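You operate a simulated robot arm through the tools that you are given. There is no shell and no other tool.

Carry out the task below with a simulated robot arm. There is one attempt and no reset: what you move stays moved.

## Task
Sand both faded cedar blocks and put them in the socks drawer.
Fine: put the sanding pad back and shut the drawer. What is to be rubbed or washed off counts as gone when no trace of it is left.
Where things are to end (x, y in the base frame): cedar block within 60 mm of [610, 510]; cedar block within 60 mm of [770, 510].
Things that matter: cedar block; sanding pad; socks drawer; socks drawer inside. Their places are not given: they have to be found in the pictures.

Only the result counts: the job must be done as asked and must still hold three seconds after the hand-in. Knocking over, shifting, dropping, spilling or breaking anything else fails it.

## Robot
A 7-joint arm with a two-finger parallel gripper, fixed in place. Base frame: the origin is at the foot of the arm, x ahead of it, y to its left, z up. Readings come in mm, degrees, newtons and seconds.
Its first joint turns from -132.0 to 132.0 degrees. Payload 3.91 kg.
Tool frame: the origin (TCP) lies between the finger pads and is the grasp point; the fingertips stand 30 mm ahead of it; z points along the fingers, y is the line along which they close. The gripper opens to 110 mm. The fingers are 20 mm wide and 10 mm thick; the gripper's body (48 by 112 mm) begins 55 mm behind the TCP.
Orientation is told as [roll, pitch, yaw] about the base's x, y, z axes, in that order, counted from this pose: with the fingers straight down and closing along the base's y, the tool's x points along the base's -x, its y along +y and its z along -z.

## Interface
- The arm moves only by the tool arm_command. Its argument "rows" is a list of rows, each a list of 3 entries, a list of its own where there are three numbers: the shift along the base's x, y, z in units of 20 mm (1.0 is 20 mm), then the turn, a rotation vector about the base's x, y, z in units of 6 degrees (1.0 is 6 degrees), then the closure, from 0 (fully open) to 1 (shut). In form: [[[x, y, z], [rx, ry, rz], gripper], ...]. A call has 1 to 20 rows; each row shifts and turns the commanded pose from where the row before left it. A call with a number of a shift or a turn outside -1 to 1 is refused whole. Rows are played at 5 a second. More than 50 mm and 8.6 degrees between two rows, or a gripper value outside its range, and nothing of the call is played. A pose out of reach is approached as far as the arm can. The call stops where the force on the tool passes 40 N (or 10 N more than at its start, if that is more) or the arm is blocked; 0.2 s more then pass. Each finger travels about 108 mm/s and halts on what it meets, pressing with about 40 N; the grip force reading is that of the motor and also rises with nothing between the fingers. The clock runs only during rows and for 0.2 s after the last one: add rows that do not move to give the fingers time. It gives the time, the measured TCP pose, the force on the tool (base axes), the opening and the grip force at its end, in the units of the frame above (readings bear some noise), with the torque about the TCP (base axes, N m) and any sound that the robot's microphone picked up.
- Cameras (640 x 400 px; columns grow to the right, rows downward): "scene" is fixed at [401.2, 649.3, 1551.4]; the picture's right is [-0.97, -0.22, 0.00], its down [-0.22, 0.95, -0.24] and it looks along [0.05, -0.23, -0.97] (base axes); focal length 232 px, centre (320, 200). "wrist" rides on the gripper at [72, 17, -103] in the tool frame; the picture's right is [-0.23, 0.97, 0.00], its down [-0.76, -0.18, -0.62] and it looks along [-0.61, -0.14, 0.78] (tool axes); focal length 222 px, centre (320, 200).
- get_image(camera): a new picture of that camera. It takes no simulated time.
- probe_pixels(camera, pixels): for up to 12 pixels [column, row] of the newest picture of that camera ("zoom" is the newest enlarged one), the place [x, y, z] in the base frame of the surface seen there, good to about 3 mm. It takes no simulated time.
- zoom(camera, box): a new picture of the part [left, top, right, bottom] of that camera's present view, enlarged. It takes no simulated time.
- job_done(): hands the job in; it is judged then, once.

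Leave the gripper open and the arm clear of the work at the hand-in unless told otherwise.

The tools are called as a command line: name --argument value ..., lists and objects as JSON in quotes. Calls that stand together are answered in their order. arm_command: Moves the arm, as the interface text tells. Its arguments: {"type":"object","properties":{"rows":{"type":"array","items":{"type":"array"}}},"required":["rows"]} The other tools are called the same way: get_image (camera) takes a picture; probe_pixels (camera, pixels) gives the place of the surface under pixels of a picture; zoom (camera, box) takes an enlarged picture of a part of a camera's view; job_done () hands the job in.

At the start:

```text
time_s: 0.0
ee_pos: [340.3, 423.6, 1196.2]
orientation: [-0.1, 0.1, 0.0]
wrist_force: [0.6, -0.6, 0.3]
moment: [0.03, 0.04, 0.02]
finger_gap: 109.9
grasp_force: 0.0
```

scene: 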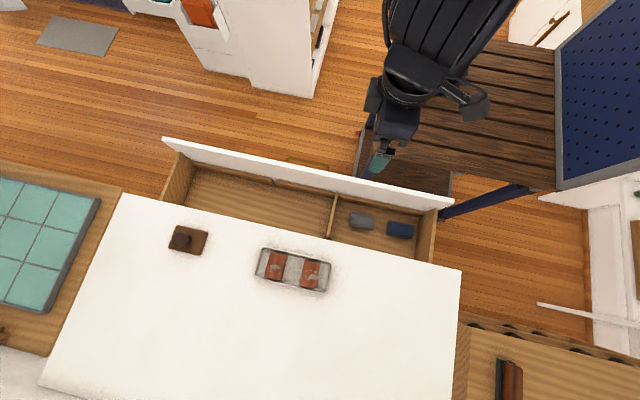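
wrist: 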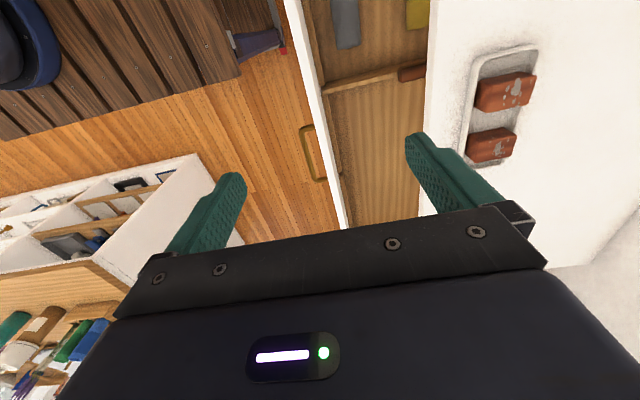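

I see an open drawer with compartments, a tray holding two reddish blocks with pale patches near (292,270), and a brown block with a knob at (188,240), which may be the sanding pad. I'll zoom in on both areas.

zoom --camera "scene" --box '[150, 130, 470, 330]'

zoom --camera "scene" --box '[240, 230, 350, 300]'

zoom --camera "scene" --box '[150, 210, 230, 260]'

probe_pixels --camera "scene" --pixels '[[188, 240], [179, 241], [205, 245], [274, 265], [310, 272], [291, 270], [262, 200], [230, 190], [362, 220], [400, 230], [332, 216], [380, 215]]'

```text
2.00 times, centred on (310, 230) of scene
```

zoom: 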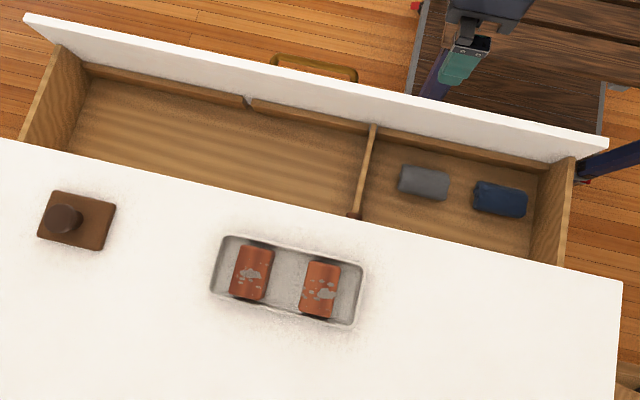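

```text
5.71 times, centred on (295, 265) of scene
```

zoom: 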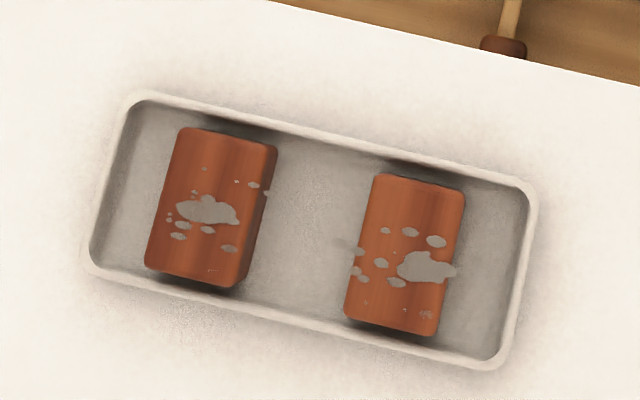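

```text
8.00 times, centred on (190, 235) of scene
```

zoom: 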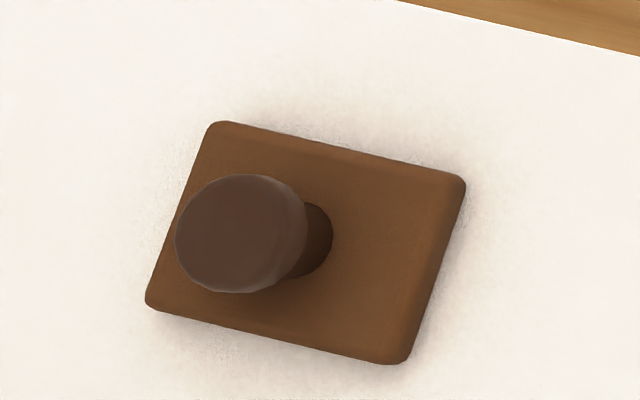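

```text
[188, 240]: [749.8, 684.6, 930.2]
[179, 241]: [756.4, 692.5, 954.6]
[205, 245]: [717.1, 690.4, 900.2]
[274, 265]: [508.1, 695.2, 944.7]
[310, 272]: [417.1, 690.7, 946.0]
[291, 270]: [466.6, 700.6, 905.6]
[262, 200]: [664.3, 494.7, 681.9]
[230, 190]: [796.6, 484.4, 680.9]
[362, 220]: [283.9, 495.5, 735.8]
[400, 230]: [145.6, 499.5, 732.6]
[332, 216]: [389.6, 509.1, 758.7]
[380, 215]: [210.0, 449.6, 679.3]
```

The table top holds the tray with both blocks, and the pad has a knob. The drawer is open below. I'll measure the drawer rim, panel, table edge and pad edges.

probe_pixels --camera "scene" --pixels '[[163, 139], [300, 171], [449, 204], [300, 165], [310, 172], [120, 194], [460, 272], [300, 232], [240, 216], [191, 172], [300, 158], [178, 185]]'

zoom --camera "scene" --box '[150, 120, 310, 220]'

zoom --camera "scene" --box '[310, 150, 470, 250]'

zoom --camera "wrist" --box '[240, 0, 560, 200]'

```text
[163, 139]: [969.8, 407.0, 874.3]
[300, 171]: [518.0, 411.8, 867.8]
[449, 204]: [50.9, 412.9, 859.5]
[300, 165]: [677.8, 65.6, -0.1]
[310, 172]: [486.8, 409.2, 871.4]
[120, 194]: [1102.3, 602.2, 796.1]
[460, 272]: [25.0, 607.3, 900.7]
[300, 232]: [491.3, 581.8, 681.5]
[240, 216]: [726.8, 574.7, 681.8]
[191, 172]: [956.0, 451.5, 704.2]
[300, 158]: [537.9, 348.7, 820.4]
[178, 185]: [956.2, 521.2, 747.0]
```

```text
4.00 times, centred on (230, 170) of scene
```

zoom: 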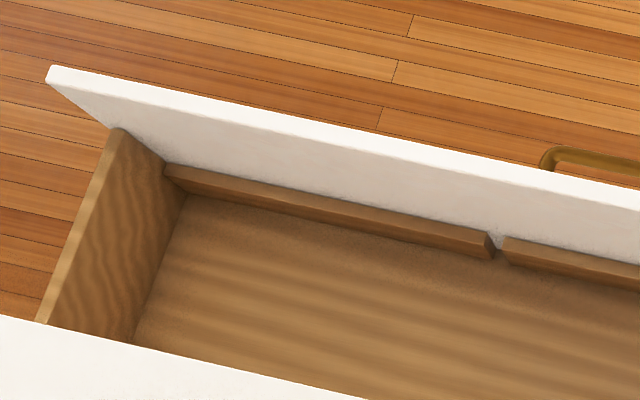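

```text
4.00 times, centred on (390, 200) of scene
```

zoom: 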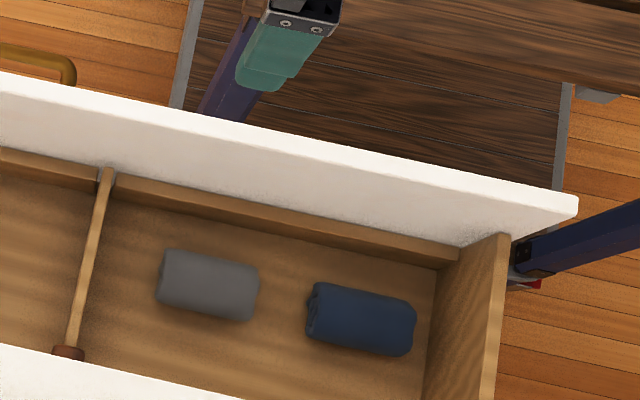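

```text
2.00 times, centred on (400, 100) of wrist
```

zoom: 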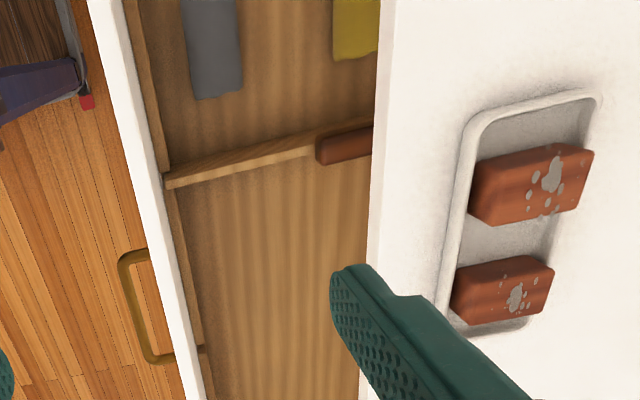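

The panel top is at z≈870, its inner face is near y≈412, the table edge is at y≈605 and the drawer floor is at 681. Next I'll measure the blocks, tray, pad and knob more closely in an enlarged view.

zoom --camera "scene" --box '[240, 230, 350, 300]'

probe_pixels --camera "zoom" --pixels '[[185, 135], [268, 148], [155, 265], [235, 278], [380, 182], [458, 192], [350, 315], [432, 328], [130, 110], [520, 195], [310, 150], [480, 355]]'

probe_pixels --camera "scene" --pixels '[[326, 237], [240, 300], [215, 235], [250, 245], [330, 290], [274, 183], [274, 178], [360, 235], [340, 195], [345, 193], [325, 163], [290, 161]]'

```text
5.71 times, centred on (295, 265) of scene
```

zoom: 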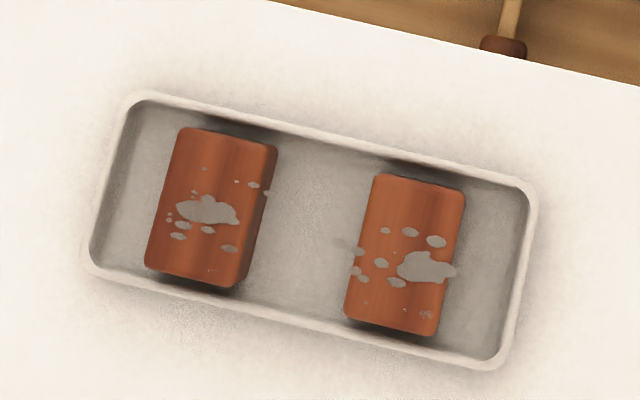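

```text
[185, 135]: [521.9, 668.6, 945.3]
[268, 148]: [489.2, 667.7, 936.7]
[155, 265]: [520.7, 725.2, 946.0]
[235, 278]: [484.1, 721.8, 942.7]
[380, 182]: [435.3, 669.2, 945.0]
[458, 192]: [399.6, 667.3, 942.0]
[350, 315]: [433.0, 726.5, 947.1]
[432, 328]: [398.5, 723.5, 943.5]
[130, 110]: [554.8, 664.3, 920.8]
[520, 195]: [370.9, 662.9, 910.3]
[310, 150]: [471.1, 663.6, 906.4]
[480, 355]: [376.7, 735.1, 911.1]
```

```text
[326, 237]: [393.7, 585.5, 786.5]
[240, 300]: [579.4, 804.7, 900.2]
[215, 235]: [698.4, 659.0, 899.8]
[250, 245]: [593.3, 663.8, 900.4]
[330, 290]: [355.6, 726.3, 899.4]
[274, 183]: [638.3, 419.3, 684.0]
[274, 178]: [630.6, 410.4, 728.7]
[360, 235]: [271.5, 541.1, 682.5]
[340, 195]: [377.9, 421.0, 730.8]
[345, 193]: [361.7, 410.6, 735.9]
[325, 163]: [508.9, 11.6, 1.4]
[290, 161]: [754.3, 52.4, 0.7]
```

Block A is near (503,696) and block B near (416,697), each about 39×66 mm with tops at z≈946. The tray floor is at about 905 and its rim at about 920. Now I'll measure the pad.

zoom --camera "scene" --box '[150, 210, 230, 260]'

probe_pixels --camera "zoom" --pixels '[[215, 130], [455, 185], [400, 352], [155, 300], [240, 233], [190, 235], [295, 235], [240, 180], [240, 288], [320, 235], [380, 250], [240, 310]]'

```text
8.00 times, centred on (190, 235) of scene
```

zoom: 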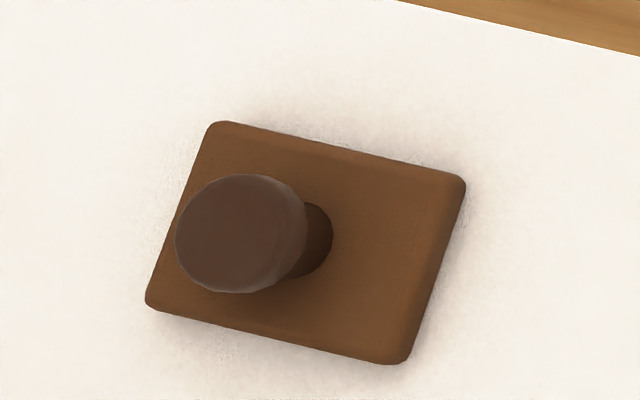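

```text
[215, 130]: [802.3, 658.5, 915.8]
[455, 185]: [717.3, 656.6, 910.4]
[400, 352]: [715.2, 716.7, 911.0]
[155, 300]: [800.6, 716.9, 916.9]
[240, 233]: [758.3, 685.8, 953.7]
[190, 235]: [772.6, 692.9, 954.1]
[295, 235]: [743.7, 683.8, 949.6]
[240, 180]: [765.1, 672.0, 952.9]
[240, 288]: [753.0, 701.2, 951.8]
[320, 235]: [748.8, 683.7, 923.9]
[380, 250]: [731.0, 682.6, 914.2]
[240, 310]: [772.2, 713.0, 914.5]
```

The pad's footprint is about 90×62 mm, centred near (759,687). Its knob is about 32 mm across with its top at z≈954. That is roughly 1024 mm from the base axis, at the edge of the arm's reach. I'll move high above it while yawing about 42° so the fingers close tangentially, then check reach.

arm_command --rows '[[[1, 0.625, 0], [0, 0, 0.35], 0.3], [[1, 0.625, 0], [0, 0, 0.35], 0.3], [[1, 0.625, 0], [0, 0, 0.35], 0.3], [[1, 0.625, 0], [0, 0, 0.35], 0.3], [[1, 0.625, 0], [0, 0, 0.35], 0.3], [[1, 0.625, 0], [0, 0, 0.35], 0.3], [[1, 0.625, 0], [0, 0, 0.35], 0.3], [[1, 0.625, 0], [0, 0, 0.35], 0.3], [[1, 0.625, 0], [0, 0, 0.35], 0.3], [[1, 0.625, 0], [0, 0, 0.35], 0.3], [[1, 0.625, 0], [0, 0, 0.35], 0.3], [[1, 0.625, 0], [0, 0, 0.35], 0.3], [[1, 0.625, 0], [0, 0, 0.35], 0.3], [[1, 0.625, 0], [0, 0, 0.35], 0.3], [[1, 0.625, 0], [0, 0, 0.35], 0.3], [[1, 0.625, 0], [0, 0, 0.35], 0.3], [[1, 0.625, 0], [0, 0, 0.35], 0.3]]'

get_image --camera "wrist"

get_image --camera "scene"

```text
time_s: 3.6
ee_pos: [680.1, 636.2, 1195.8]
orientation: [0.1, 0.0, 35.7]
wrist_force: [-0.3, 0.6, -0.4]
moment: [0.0, 0.01, 0.01]
finger_gap: 77.0
grasp_force: 0.1
```

```text
taken
```

wrist: 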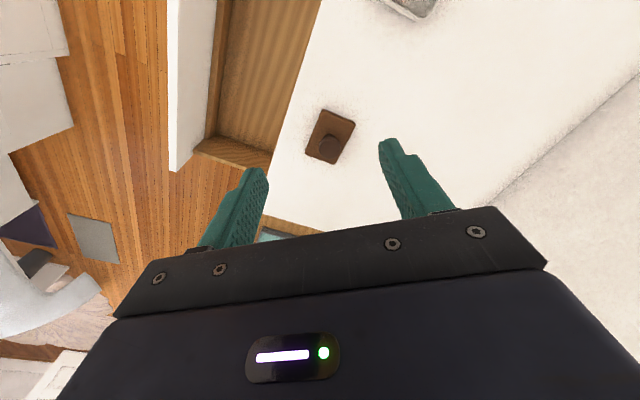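

```text
taken
```

scene: 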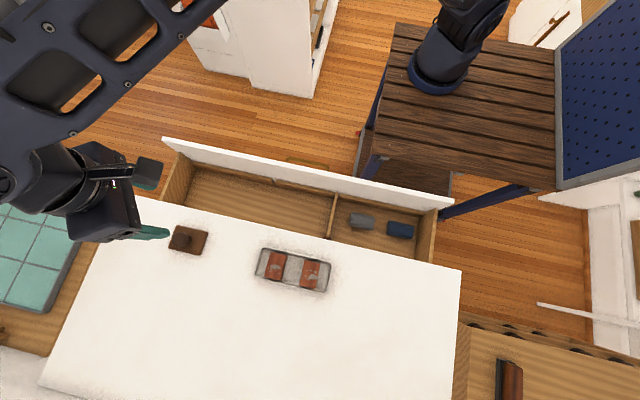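

The arm reached the commanded pose. I'll go on to above the knob at (759,687) and down to about z 1010 to check the reach.

arm_command --rows '[[[1, 0.64, -0.5], [0, 0, 0.3], 0.3], [[1, 0.64, -0.5], [0, 0, 0.3], 0.3], [[1, 0.64, -0.5], [0, 0, 0.3], 0.3], [[0.95, 0.64, -0.5], [0, 0, 0.15], 0.3], [[0, 0, -1], [0, 0, 0], 0.3], [[0, 0, -1], [0, 0, 0], 0.3], [[0, 0, -1], [0, 0, 0], 0.3], [[0, 0, -1], [0, 0, 0], 0.3], [[0, 0, -1], [0, 0, 0], 0.3], [[0, 0, -1], [0, 0, 0], 0.3], [[0, 0, -1], [0, 0, 0], 0.3], [[0, 0, 0], [0, 0, 0], 0.3]]'

get_image --camera "wrist"

get_image --camera "scene"

```text
time_s: 6.2
ee_pos: [760.4, 686.1, 1016.3]
orientation: [0.0, 0.0, 42.1]
wrist_force: [0.6, 0.5, -0.7]
moment: [0.0, 0.01, -0.06]
finger_gap: 77.0
grasp_force: 0.1
```

```text
taken
```

wrist: 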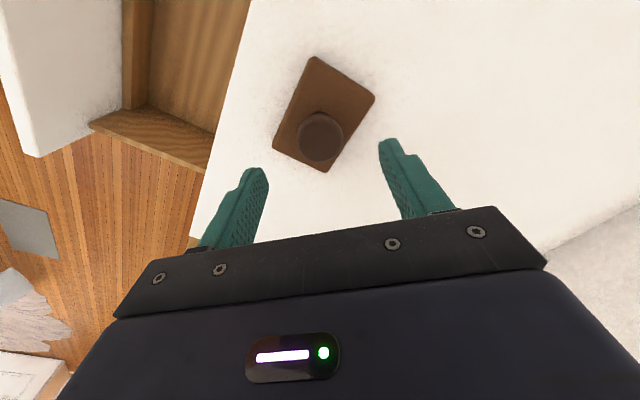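

```text
taken
```

scene: 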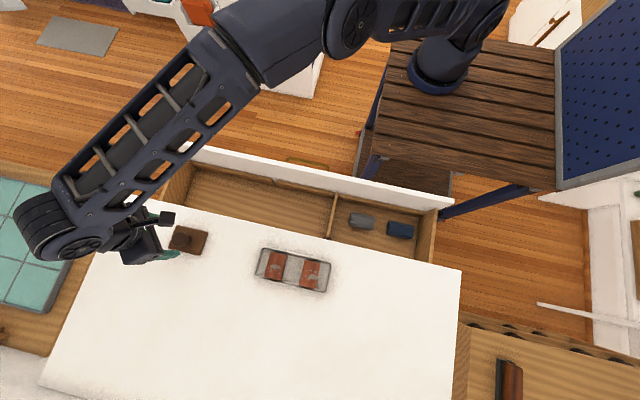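

Reach is fine: the arm holds (760,686,1016) vertically. I'll check the knob's position from the wrist view, where it shows around (320,135).

probe_pixels --camera "wrist" --pixels '[[320, 118], [300, 132], [340, 132], [320, 135], [320, 158], [314, 62], [372, 98], [325, 168], [276, 148], [310, 90]]'

zoom --camera "wrist" --box '[240, 40, 400, 200]'

```text
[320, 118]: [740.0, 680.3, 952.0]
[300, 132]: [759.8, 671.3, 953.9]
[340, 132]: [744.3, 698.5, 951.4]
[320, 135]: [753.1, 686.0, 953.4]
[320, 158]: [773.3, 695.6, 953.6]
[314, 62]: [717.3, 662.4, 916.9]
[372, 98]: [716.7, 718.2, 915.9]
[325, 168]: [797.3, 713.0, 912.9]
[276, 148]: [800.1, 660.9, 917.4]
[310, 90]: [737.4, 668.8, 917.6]
```

```text
2.50 times, centred on (320, 120) of wrist
```

zoom: 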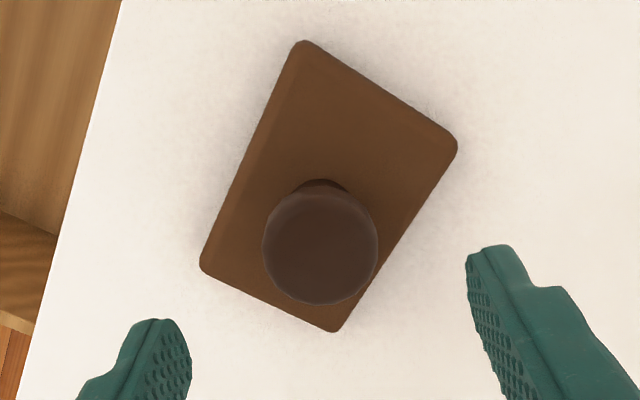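

The knob centre is about (757,686), so it's under the TCP. I'll descend to z≈950 and close.

arm_command --rows '[[[-0.05, 0, -0.8], [0, 0, 0], 0.3], [[-0.05, 0, -0.8], [0, 0, 0], 0.3], [[0, 0, -0.8], [0, 0, 0], 0.3], [[0, 0, -0.8], [0, 0, 0], 0.3], [[0, 0, 0], [0, 0, 0], 0.3]]'

get_image --camera "wrist"

```text
time_s: 7.4
ee_pos: [757.7, 687.5, 952.1]
orientation: [0.0, 0.1, 42.0]
wrist_force: [0.3, -0.6, -0.7]
moment: [0.0, -0.02, 0.02]
finger_gap: 76.9
grasp_force: 0.0
```

```text
taken
```

wrist: 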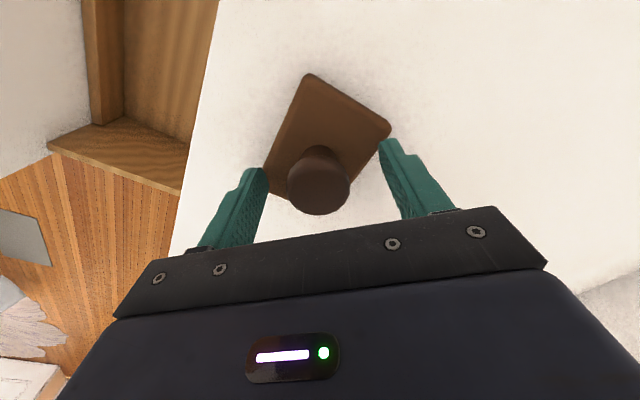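

The knob sits centred between the fingers. Closing on it.

arm_command --rows '[[[0, 0, -0.05], [0, 0, 0], 0.5], [[0, 0, 0], [0, 0, 0], 0.7], [[0, 0, 0], [0, 0, 0], 0.85], [[0, 0, 0], [0, 0, 0], 0.85], [[0, 0, 0], [0, 0, 0], 0.85]]'

```text
time_s: 8.6
ee_pos: [758.7, 687.6, 951.1]
orientation: [0.0, 0.0, 42.0]
wrist_force: [0.5, -0.8, 1.0]
moment: [0.05, -0.01, 0.0]
finger_gap: 36.3
grasp_force: 39.9
```

The knob is gripped at a 36 mm gap and 40 N. Lifting 80 mm and checking.

arm_command --rows '[[[0, 0, 0.5], [0, 0, 0], 0.9], [[0, 0, 0.5], [0, 0, 0], 0.9], [[0, 0, 1], [0, 0, 0], 0.9], [[0, 0, 1], [0, 0, 0], 0.9], [[0, 0, 1], [0, 0, 0], 0.9]]'

get_image --camera "wrist"

get_image --camera "scene"

```text
time_s: 9.8
ee_pos: [757.2, 687.5, 1031.3]
orientation: [0.0, 0.0, 42.1]
wrist_force: [0.2, 0.3, -0.4]
moment: [-0.02, 0.01, 0.01]
finger_gap: 36.2
grasp_force: 39.6
```

```text
taken
```

wrist: 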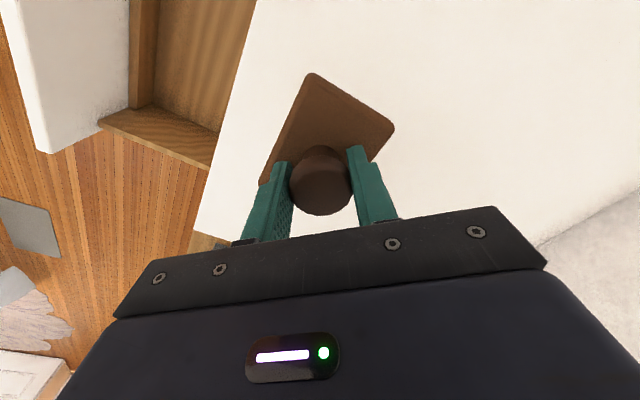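

```text
taken
```

scene: 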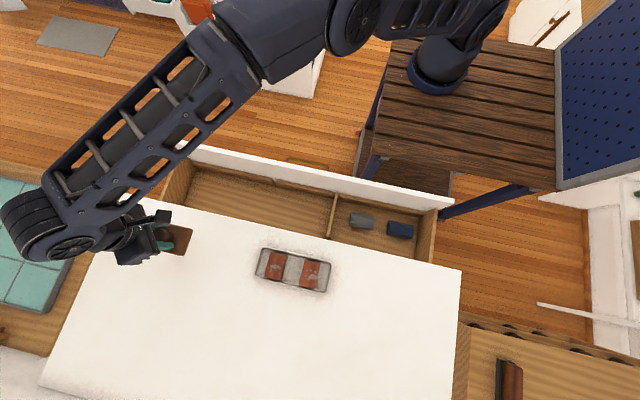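

The pad is held level. Moving it over block A at (503,696) and down to about 9 mm above it.

arm_command --rows '[[[-0.978, 0.0335, 0], [0, 0, 0], 0.9], [[-0.978, 0.0335, 0], [0, 0, 0], 0.9], [[-0.978, 0.0335, 0], [0, 0, 0], 0.9], [[-0.978, 0.0335, 0], [0, 0, 0], 0.9], [[-0.978, 0.0335, 0], [0, 0, 0], 0.9], [[-0.978, 0.0335, 0], [0, 0, 0], 0.9], [[-0.978, 0.0335, 0], [0, 0, 0], 0.9], [[-0.978, 0.0335, 0], [0, 0, 0], 0.9], [[-0.978, 0.0335, 0], [0, 0, 0], 0.9], [[-0.978, 0.0335, 0], [0, 0, 0], 0.9], [[-0.978, 0.0335, 0], [0, 0, 0], 0.9], [[-0.978, 0.0335, 0], [0, 0, 0], 0.9], [[-0.978, 0.0335, 0], [0, 0, 0], 0.9], [[0, 0, -0.65], [0, 0, 0], 0.9], [[0, 0, -0.6], [0, 0, 0], 0.9], [[0, 0, 0], [0, 0, 0], 0.9]]'

get_image --camera "wrist"

get_image --camera "scene"

```text
time_s: 13.2
ee_pos: [503.9, 696.6, 1006.3]
orientation: [0.0, 0.0, 41.9]
wrist_force: [0.2, -0.9, -0.2]
moment: [-0.02, 0.03, 0.02]
finger_gap: 36.1
grasp_force: 40.0
```

```text
taken
```

wrist: 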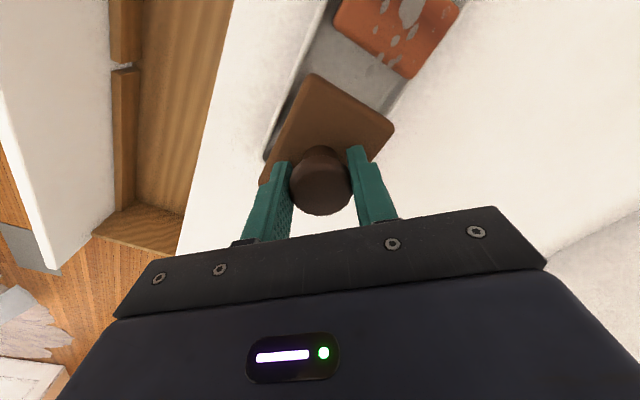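

```text
taken
```

scene: 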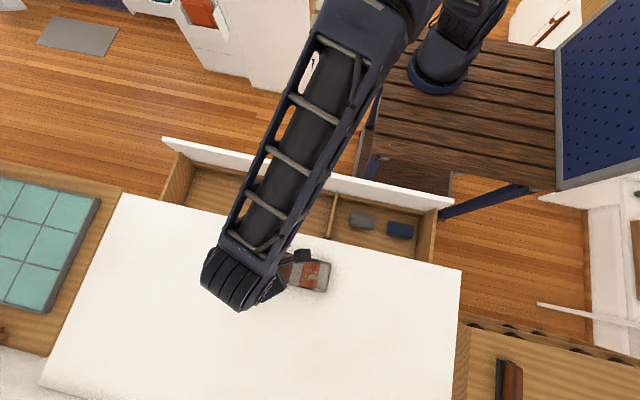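

The pad is over block A. Descending in small steps to feel for contact, expected near TCP z≈997.

arm_command --rows '[[[0, 0, -0.15], [0, 0, 0], 0.9], [[0, 0, -0.15], [0, 0, 0], 0.9], [[0, 0, -0.1], [0, 0, 0], 0.9], [[0, 0, 0], [0, 0, 0], 0.9]]'

arm_command --rows '[[[0, 0, -0.05], [0, 0, 0], 0.9], [[0, 0, 0], [0, 0, 0], 0.9]]'

arm_command --rows '[[[0, 0, -0.05], [0, 0, 0], 0.9], [[0, 0, 0], [0, 0, 0], 0.9]]'

```text
time_s: 14.2
ee_pos: [503.4, 696.7, 998.3]
orientation: [0.0, 0.1, 41.9]
wrist_force: [0.2, -0.1, -0.3]
moment: [0.02, 0.01, 0.03]
finger_gap: 36.0
grasp_force: 40.8
```

```text
time_s: 14.8
ee_pos: [503.8, 696.4, 997.4]
orientation: [0.0, 0.0, 42.0]
wrist_force: [-0.6, 0.5, -0.8]
moment: [0.02, -0.01, -0.01]
finger_gap: 35.9
grasp_force: 40.2
```

```text
time_s: 15.4
ee_pos: [503.1, 696.5, 997.5]
orientation: [0.0, -0.1, 41.9]
wrist_force: [1.1, 0.2, 6.7]
moment: [-0.05, -0.07, -0.02]
finger_gap: 36.1
grasp_force: 40.4
```

There is contact at about 6.7 N. Rubbing gently with small strokes in y, then x.

arm_command --rows '[[[0, 0.3, 0], [0, 0, 0], 0.9], [[0, 0.3, 0], [0, 0, 0], 0.9], [[0, -0.3, 0], [0, 0, 0], 0.9], [[0, -0.3, 0], [0, 0, 0], 0.9], [[0, -0.3, 0], [0, 0, 0], 0.9], [[0, -0.3, 0], [0, 0, 0], 0.9], [[0, 0.3, 0], [0, 0, 0], 0.9], [[0, 0.3, 0], [0, 0, 0], 0.9], [[0.3, 0, 0], [0, 0, 0], 0.9], [[0.3, 0, 0], [0, 0, 0], 0.9], [[-0.3, 0, 0], [0, 0, 0], 0.9], [[-0.3, 0, 0], [0, 0, 0], 0.9], [[-0.3, 0, 0], [0, 0, 0], 0.9], [[-0.3, 0, 0], [0, 0, 0], 0.9], [[0.3, 0, 0], [0, 0, 0], 0.9], [[0.3, 0, 0], [0, 0, 0], 0.9]]'

get_image --camera "wrist"

get_image --camera "scene"

```text
time_s: 18.8
ee_pos: [501.7, 696.8, 997.2]
orientation: [0.1, -0.1, 42.0]
wrist_force: [-4.5, 0.3, 10.7]
moment: [0.05, 0.34, 0.05]
finger_gap: 36.2
grasp_force: 40.2
```

```text
taken
```

wrist: 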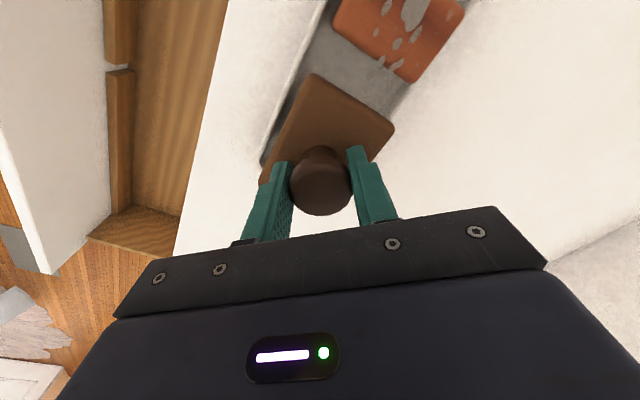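

```text
taken
```

scene: 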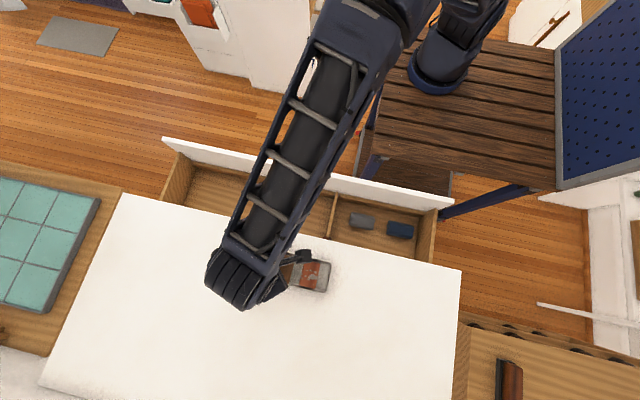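

The rubbing force is about 10 N with friction of about 4.5 N. I'll lift and move over block B at (416,697), viewing A on the way.

arm_command --rows '[[[0, 0, 0.5], [0, 0, 0], 0.9], [[0, 0, 0.5], [0, 0, 0], 0.9], [[-1, 0, 0], [0, 0, 0], 0.9], [[-1, 0, 0], [0, 0, 0], 0.9], [[-1, 0, 0], [0, 0, 0], 0.9], [[-1, 0, 0], [0, 0, 0], 0.9], [[-0.35, 0.05, 0], [0, 0, 0], 0.9], [[0, 0, 0], [0, 0, 0], 0.9]]'

get_image --camera "wrist"

zoom --camera "scene" --box '[230, 220, 390, 320]'

```text
time_s: 20.6
ee_pos: [416.4, 697.6, 1017.1]
orientation: [0.0, 0.0, 42.0]
wrist_force: [-0.6, -0.5, -1.1]
moment: [0.0, -0.01, -0.03]
finger_gap: 36.1
grasp_force: 40.1
```

```text
taken
```

wrist: 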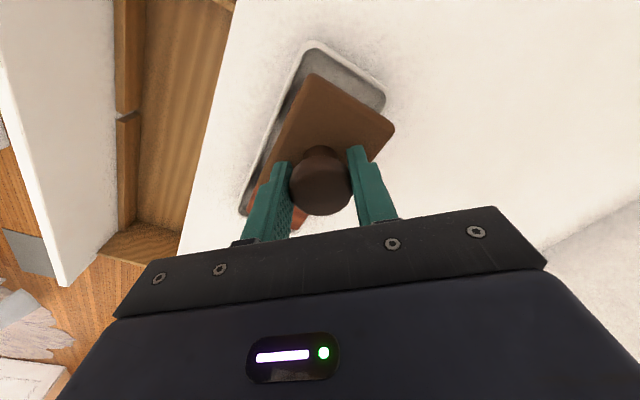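

```text
4.00 times, centred on (310, 270) of scene
```

zoom: 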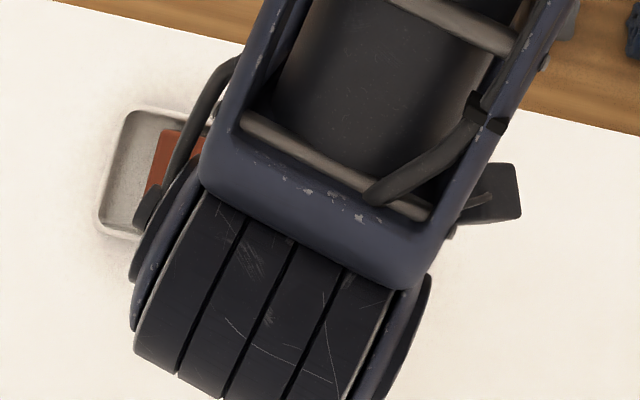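

Block A's visible part looks clean. Lowering onto block B and rubbing the same way.

arm_command --rows '[[[0, 0, -0.4], [0, 0, 0], 0.9], [[0, 0, -0.4], [0, 0, 0], 0.9], [[0, 0, -0.15], [0, 0, 0], 0.9], [[0, 0, -0.05], [0, 0, 0], 0.9], [[0, 0, 0], [0, 0, 0], 0.9]]'

```text
time_s: 21.8
ee_pos: [415.9, 696.8, 997.1]
orientation: [-0.1, -0.2, 42.0]
wrist_force: [0.2, 1.0, 5.4]
moment: [0.01, -0.04, 0.03]
finger_gap: 36.3
grasp_force: 40.4
```

Contact at about 5.4 N. Rubbing block B.

arm_command --rows '[[[0, 0.3, -0.02], [0, 0, 0], 0.9], [[0, 0.3, 0], [0, 0, 0], 0.9], [[0, -0.3, 0], [0, 0, 0], 0.9], [[0, -0.3, 0], [0, 0, 0], 0.9], [[0, -0.3, 0], [0, 0, 0], 0.9], [[0, -0.3, 0], [0, 0, 0], 0.9], [[0, 0.3, 0], [0, 0, 0], 0.9], [[0, 0.3, 0], [0, 0, 0], 0.9], [[0.3, 0, 0], [0, 0, 0], 0.9], [[0.3, 0, 0], [0, 0, 0], 0.9], [[-0.3, 0, 0], [0, 0, 0], 0.9], [[-0.3, 0, 0], [0, 0, 0], 0.9], [[-0.3, 0, 0], [0, 0, 0], 0.9], [[-0.3, 0, 0], [0, 0, 0], 0.9], [[0.3, 0, 0], [0, 0, 0], 0.9], [[0.3, 0, 0], [0, 0, 0], 0.9]]'

arm_command --rows '[[[0, 0, 0.5], [0, 0, 0], 0.9], [[0, 0, 1], [0, 0, 0], 0.9], [[0, 0, 1], [0, 0, 0], 0.9], [[1, -0.6, 0.5], [0, 0, 0], 0.9], [[1, -0.6, 0.5], [0, 0, 0], 0.9], [[1, -0.6, 0.5], [0, 0, 0], 0.9], [[1, -0.6, 0], [0, 0, 0], 0.9], [[1, -0.6, 0], [0, 0, 0], 0.9], [[1, 0, 0], [0, 0, 0], 0.9], [[1, 0, 0], [0, 0, 0], 0.9], [[1, 0, 0], [0, 0, 0], 0.9], [[1, 0, 0], [0, 0, 0], 0.9], [[1, 0, 0], [0, 0, 0], 0.9], [[1, 0, 0], [0, 0, 0], 0.9]]'

get_image --camera "scene"

zoom --camera "scene" --box '[240, 230, 350, 300]'

```text
time_s: 25.2
ee_pos: [413.7, 698.4, 997.2]
orientation: [0.0, 0.0, 42.0]
wrist_force: [-6.0, 0.3, 14.4]
moment: [0.06, 0.4, -0.01]
finger_gap: 36.2
grasp_force: 40.3
```

```text
time_s: 28.2
ee_pos: [636.6, 638.6, 1077.9]
orientation: [0.0, 0.0, 42.1]
wrist_force: [0.1, 0.0, -0.7]
moment: [0.0, -0.01, 0.0]
finger_gap: 36.1
grasp_force: 39.7
```

```text
taken
```

scene: 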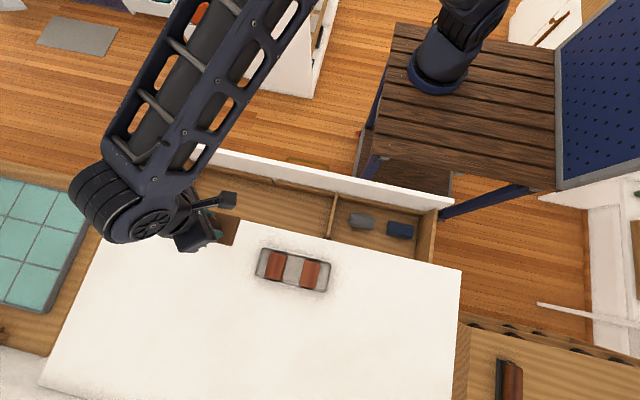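

```text
5.71 times, centred on (295, 265) of scene
```

zoom: 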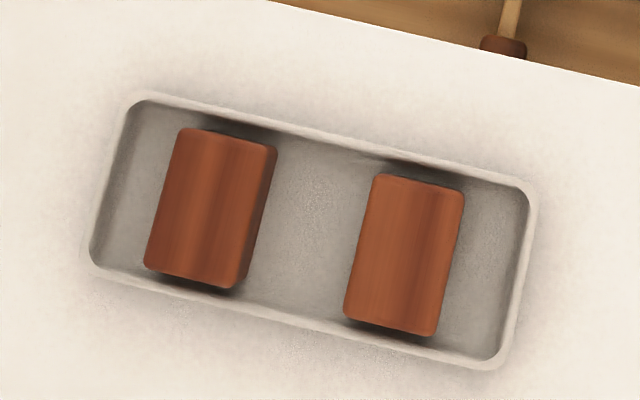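

Both tops look clean and neither the blocks nor the tray has moved. I'll zoom tighter for any traces and look from the wrist.

zoom --camera "scene" --box '[260, 248, 296, 284]'

zoom --camera "scene" --box '[294, 256, 330, 292]'

get_image --camera "wrist"

```text
11.11 times, centred on (278, 266) of scene
```

zoom: 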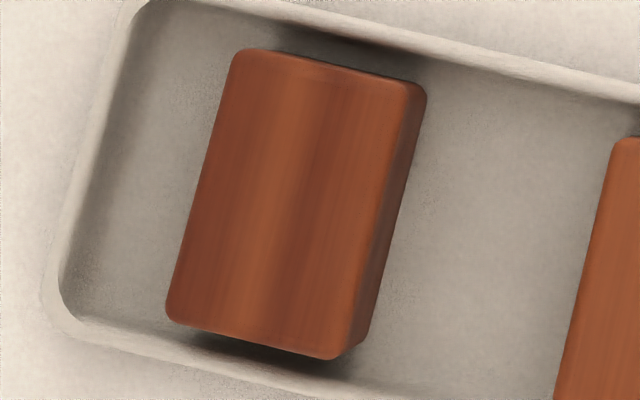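

```text
11.11 times, centred on (312, 274) of scene
```

zoom: 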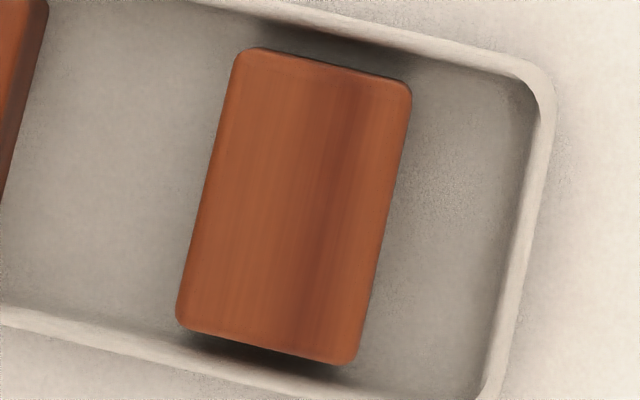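

```text
taken
```

wrist: 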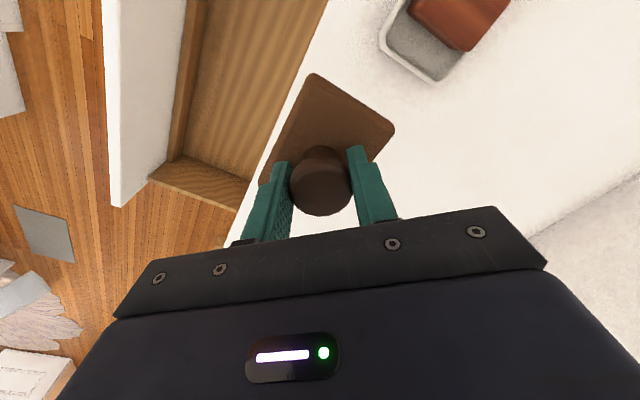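

Both blocks are clean. I'll carry the pad back to its place at (757.5,687.3), lowering to z≈962 first.

arm_command --rows '[[[0.864, 0.35, 0], [0, 0, 0], 0.9], [[0.864, 0.35, 0], [0, 0, 0], 0.9], [[0.864, 0.35, 0], [0, 0, 0], 0.9], [[0.864, 0.35, 0], [0, 0, 0], 0.9], [[0.864, 0.35, 0], [0, 0, 0], 0.9], [[0.864, 0.35, 0], [0, 0, 0], 0.9], [[0.864, 0.35, 0], [0, 0, 0], 0.9], [[0, 0, -1], [0, 0, 0], 0.9], [[0, 0, -1], [0, 0, 0], 0.9], [[0, 0, -1], [0, 0, 0], 0.9], [[0, 0, -1], [0, 0, 0], 0.9], [[0, 0, -1], [0, 0, 0], 0.9], [[0, 0, -0.7], [0, 0, 0], 0.9], [[0, 0, 0], [0, 0, 0], 0.9]]'

```text
time_s: 31.2
ee_pos: [758.2, 687.3, 962.6]
orientation: [0.0, -0.1, 42.0]
wrist_force: [0.1, -0.2, -0.6]
moment: [0.04, 0.01, 0.03]
finger_gap: 36.3
grasp_force: 40.0
```

Now lowering the last 11 mm or so gently to the table.

arm_command --rows '[[[0, 0, -0.25], [0, 0, 0], 0.9], [[0, 0, -0.2], [0, 0, 0], 0.9], [[0, 0, -0.05], [0, 0, 0], 0.9], [[0, 0, 0], [0, 0, 0], 0.9]]'

arm_command --rows '[[[0, 0, -0.05], [0, 0, 0], 0.9], [[0, 0, 0], [0, 0, 0], 0.9]]'

```text
time_s: 32.2
ee_pos: [756.1, 686.3, 953.3]
orientation: [0.0, 0.0, 42.1]
wrist_force: [0.0, 0.0, -1.0]
moment: [0.0, -0.04, 0.0]
finger_gap: 35.9
grasp_force: 39.8
```

```text
time_s: 32.8
ee_pos: [756.5, 687.2, 950.6]
orientation: [0.1, 0.0, 42.1]
wrist_force: [0.1, 0.5, 1.0]
moment: [0.04, -0.01, -0.01]
finger_gap: 36.1
grasp_force: 40.3
```

arm_command --rows '[[[0, 0, -0.04], [0, 0, 0], 0.9], [[0, 0, 0], [0, 0, 0], 0.9]]'

```text
time_s: 33.4
ee_pos: [756.6, 685.9, 951.1]
orientation: [0.0, -0.1, 42.0]
wrist_force: [-0.6, -0.4, 6.6]
moment: [0.05, -0.06, 0.01]
finger_gap: 36.0
grasp_force: 40.6
```

The table now pushes back at 6.6 N, so the pad is resting. Opening the fingers and rising.

arm_command --rows '[[[0, 0, 0.03], [0, 0, 0], 0.6], [[0, 0, 0], [0, 0, 0], 0.4], [[0, 0, 0], [0, 0, 0], 0.3], [[0, 0, 0], [0, 0, 0], 0.3], [[0, 0, 1], [0, 0, 0], 0.3], [[0, 0, 1], [0, 0, 0], 0.3], [[0, 0, 1], [0, 0, 0], 0.3], [[0, 0, 1], [0, 0, 0], 0.3], [[0, 0, 1], [0, 0, 0], 0.3]]'

get_image --camera "wrist"

get_image --camera "scene"

zoom --camera "scene" --box '[150, 210, 230, 260]'

```text
time_s: 35.4
ee_pos: [757.7, 687.1, 1051.3]
orientation: [0.0, 0.0, 42.0]
wrist_force: [0.3, 0.1, -0.6]
moment: [0.0, -0.01, -0.01]
finger_gap: 77.1
grasp_force: 0.0
```

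```text
taken
```

wrist: 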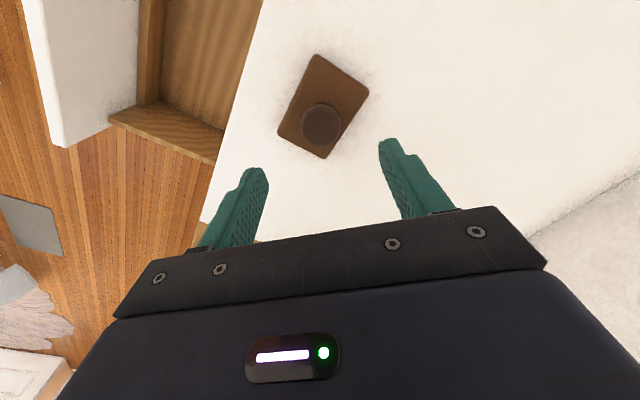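

```text
taken
```

scene: 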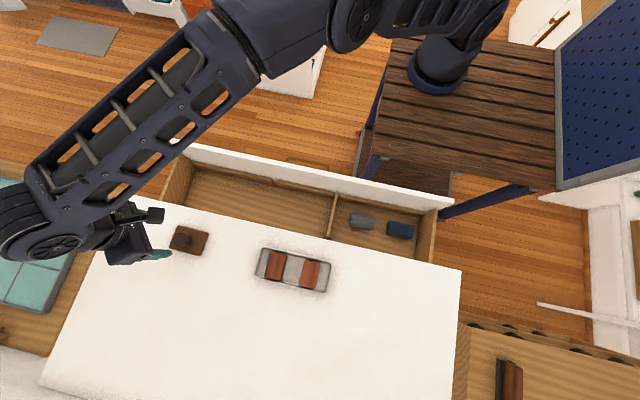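

```text
8.00 times, centred on (190, 235) of scene
```

zoom: 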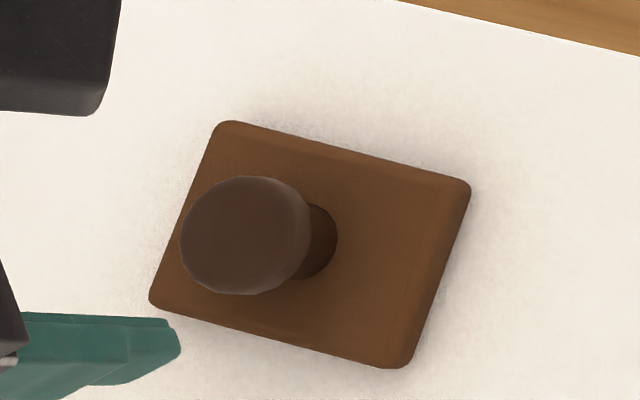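

The pad is back within about 1–2 mm of where it stood. Next I'll move over block A, yaw to 90° so the fingers close along x, and narrow the opening to about 60 mm.

arm_command --rows '[[[-0.979, 0.0365, 0], [0, 0, 0.615], 0.4], [[-0.979, 0.0365, 0], [0, 0, 0.615], 0.45], [[-0.979, 0.0365, 0], [0, 0, 0.615], 0.45], [[-0.979, 0.0365, 0], [0, 0, 0.615], 0.45], [[-0.979, 0.0365, 0], [0, 0, 0.615], 0.45], [[-0.979, 0.0365, 0], [0, 0, 0.615], 0.45], [[-0.979, 0.0365, 0], [0, 0, 0.615], 0.45], [[-0.979, 0.0365, 0], [0, 0, 0.615], 0.45], [[-0.979, 0.0365, 0], [0, 0, 0.615], 0.45], [[-0.979, 0.0365, 0], [0, 0, 0.615], 0.45], [[-0.979, 0.0365, 0], [0, 0, 0.615], 0.45], [[-0.979, 0.0365, 0], [0, 0, 0.615], 0.45], [[-0.979, 0.0365, 0], [0, 0, 0.62], 0.45], [[0, 0, 0], [0, 0, 0], 0.45]]'

get_image --camera "wrist"

get_image --camera "scene"

```text
time_s: 38.4
ee_pos: [502.0, 695.5, 1050.0]
orientation: [0.0, 0.0, 90.0]
wrist_force: [-0.9, -0.4, -0.5]
moment: [0.04, -0.02, -0.02]
finger_gap: 60.7
grasp_force: 0.1
```

```text
taken
```

wrist: 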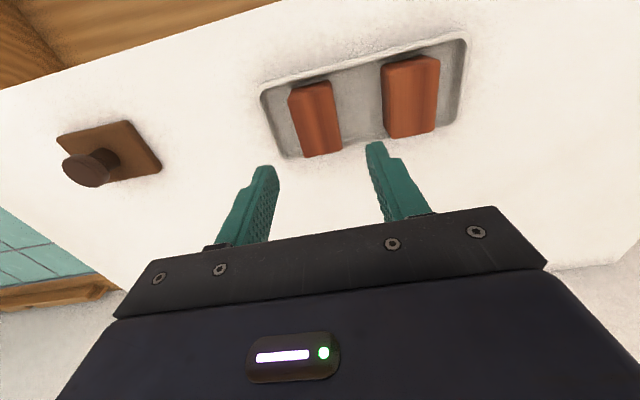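

```text
taken
```

scene: 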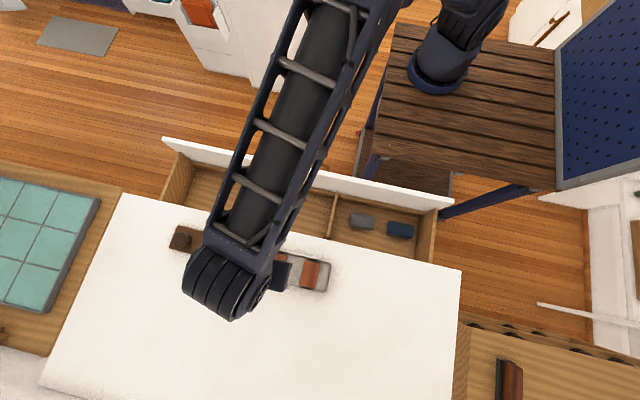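

The camera view is clear. I'll measure block A at (315,118) in the wrist picture.

probe_pixels --camera "wrist" --pixels '[[292, 92], [330, 86], [303, 150], [338, 148], [314, 118], [388, 66], [436, 60], [392, 130], [432, 126], [410, 95], [266, 95], [280, 150]]'

zoom --camera "wrist" --box '[250, 30, 490, 180]'

```text
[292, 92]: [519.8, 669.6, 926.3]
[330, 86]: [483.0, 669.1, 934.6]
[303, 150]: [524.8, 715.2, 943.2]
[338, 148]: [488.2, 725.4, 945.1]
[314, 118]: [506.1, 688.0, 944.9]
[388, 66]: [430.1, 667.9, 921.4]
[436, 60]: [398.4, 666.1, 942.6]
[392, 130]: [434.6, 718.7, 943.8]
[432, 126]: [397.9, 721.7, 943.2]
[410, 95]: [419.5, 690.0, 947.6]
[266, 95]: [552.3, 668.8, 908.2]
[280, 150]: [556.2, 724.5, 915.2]
```

```text
2.67 times, centred on (370, 105) of wrist
```

zoom: 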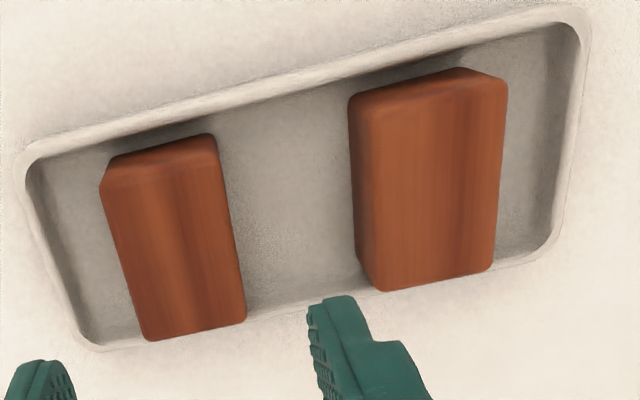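

Block A is centred near (503.5,696), so the TCP is right above it. Descending to z≈940, which puts the fingertips at about 910, just above the tray floor.

arm_command --rows '[[[0.03, 0, -1], [0, 0, 0], 0.45], [[0, 0, -1], [0, 0, 0], 0.45], [[0, 0, -1], [0, 0, 0], 0.45], [[0, 0, -1], [0, 0, 0], 0.45], [[0, 0, -0.8], [0, 0, 0], 0.45], [[0, 0, -0.6], [0, 0, 0], 0.45], [[0, 0, 0], [0, 0, 0], 0.45]]'

get_image --camera "wrist"

```text
time_s: 40.0
ee_pos: [502.8, 695.4, 943.6]
orientation: [0.1, -0.1, 90.0]
wrist_force: [0.0, 0.2, 1.2]
moment: [0.03, -0.01, 0.02]
finger_gap: 60.5
grasp_force: 0.2
```

```text
taken
```

wrist: 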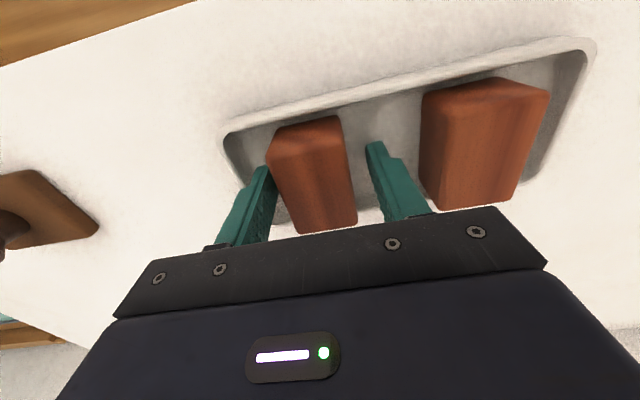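

The fingers straddle block A inside the tray. Going down 3 mm more and closing.

arm_command --rows '[[[0.02, 0.02, -0.15], [0, 0, 0], 0.5], [[0, 0, 0], [0, 0, 0], 0.6], [[0, 0, 0], [0, 0, 0], 0.7], [[0, 0, 0], [0, 0, 0], 0.8], [[0, 0, 0], [0, 0, 0], 0.85]]'

arm_command --rows '[[[0, 0, 0.25], [0, 0, 0], 0.9], [[0, 0, 0.5], [0, 0, 0], 0.9], [[0, 0, 1], [0, 0, 0], 0.9], [[0, 0, 1], [0, 0, 0], 0.9], [[0, 0, 1], [0, 0, 0], 0.9], [[0, 0, 1], [0, 0, 0], 0.9]]'

get_image --camera "wrist"

```text
time_s: 41.2
ee_pos: [504.0, 697.2, 940.6]
orientation: [0.0, 0.0, 90.0]
wrist_force: [-0.8, 0.1, 1.5]
moment: [-0.01, 0.03, 0.02]
finger_gap: 41.1
grasp_force: 40.3
```

```text
time_s: 42.6
ee_pos: [502.7, 694.1, 1034.5]
orientation: [0.0, 0.0, 90.0]
wrist_force: [0.0, 1.5, -1.4]
moment: [0.0, -0.02, -0.01]
finger_gap: 41.1
grasp_force: 39.9
```

```text
taken
```

wrist: 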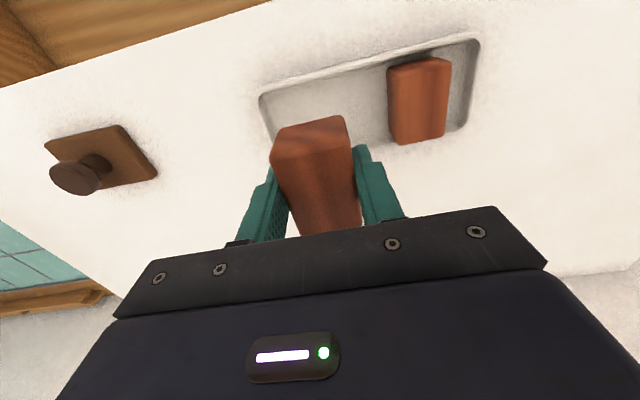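

Block A is held securely, with its bottom about 35 mm below the TCP. I'll carry it over the drawer's far target near (770,512) while turning yaw back to 0°, so the camera stays clear of the drawer front and table edge.

arm_command --rows '[[[0.893, -0.613, 0], [0, 0, -1], 0.9], [[0.893, -0.613, 0], [0, 0, -1], 0.9], [[0.893, -0.613, 0], [0, 0, -1], 0.9], [[0.893, -0.613, 0], [0, 0, -1], 0.9], [[0.893, -0.613, 0], [0, 0, -1], 0.9], [[0.893, -0.613, 0], [0, 0, -1], 0.9], [[0.893, -0.613, 0], [0, 0, -1], 0.9], [[0.893, -0.613, 0], [0, 0, -1], 0.9], [[0.893, -0.613, 0], [0, 0, -1], 0.9], [[0.893, -0.613, 0], [0, 0, -1], 0.9], [[0.893, -0.613, 0], [0, 0, -1], 0.9], [[0.893, -0.613, 0], [0, 0, -1], 0.9], [[0.893, -0.613, 0], [0, 0, -1], 0.9], [[0.893, -0.613, 0], [0, 0, -1], 0.9], [[0.893, -0.613, 0], [0, 0, -1], 0.9], [[0, 0, -1], [0, 0, 0], 0.9], [[0, 0, -1], [0, 0, 0], 0.9], [[0, 0, 0], [0, 0, 0], 0.9]]'

get_image --camera "wrist"

get_image --camera "scene"

```text
time_s: 46.4
ee_pos: [771.9, 512.1, 995.4]
orientation: [0.0, 0.0, 0.0]
wrist_force: [0.5, 0.2, -0.2]
moment: [0.01, 0.02, 0.01]
finger_gap: 41.1
grasp_force: 39.6
```

```text
taken
```

wrist: 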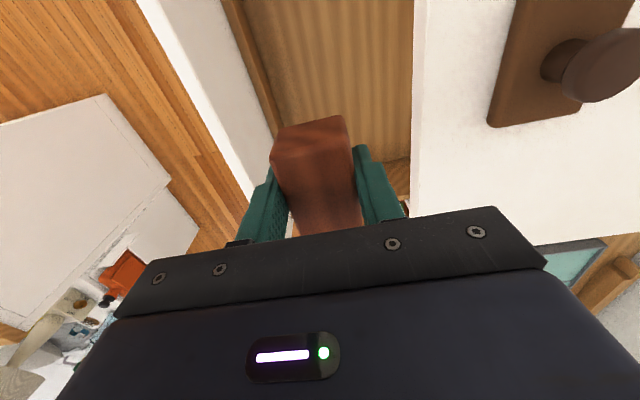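

```text
taken
```

scene: 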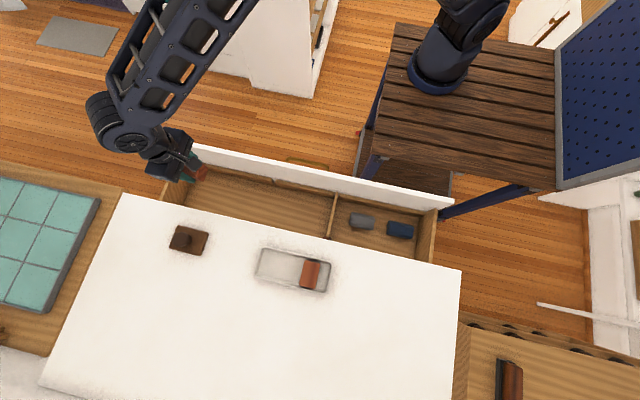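

I'll probe the arm's wrist and forearm surfaces to see how high they ride above the TCP before going down into the drawer.

probe_pixels --camera "scene" --pixels '[[127, 140], [103, 110], [112, 140], [140, 132], [160, 110], [128, 75], [175, 60], [190, 90], [180, 30], [245, 10], [168, 160], [185, 145]]'

zoom --camera "scene" --box '[60, 60, 260, 260]'

```text
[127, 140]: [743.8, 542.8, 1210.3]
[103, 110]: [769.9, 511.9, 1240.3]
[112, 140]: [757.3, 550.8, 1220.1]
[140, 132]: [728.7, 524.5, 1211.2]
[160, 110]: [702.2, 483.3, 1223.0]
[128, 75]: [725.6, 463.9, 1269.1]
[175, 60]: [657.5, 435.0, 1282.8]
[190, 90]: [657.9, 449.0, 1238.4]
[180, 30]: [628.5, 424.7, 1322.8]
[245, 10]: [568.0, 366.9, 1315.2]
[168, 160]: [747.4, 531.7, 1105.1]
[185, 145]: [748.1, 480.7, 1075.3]
```

```text
2.00 times, centred on (160, 160) of scene
```

zoom: 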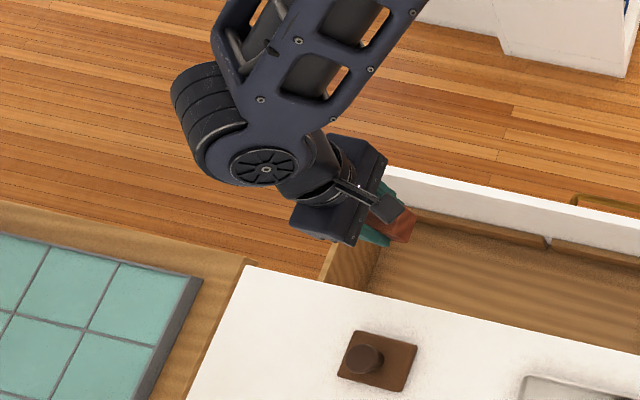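

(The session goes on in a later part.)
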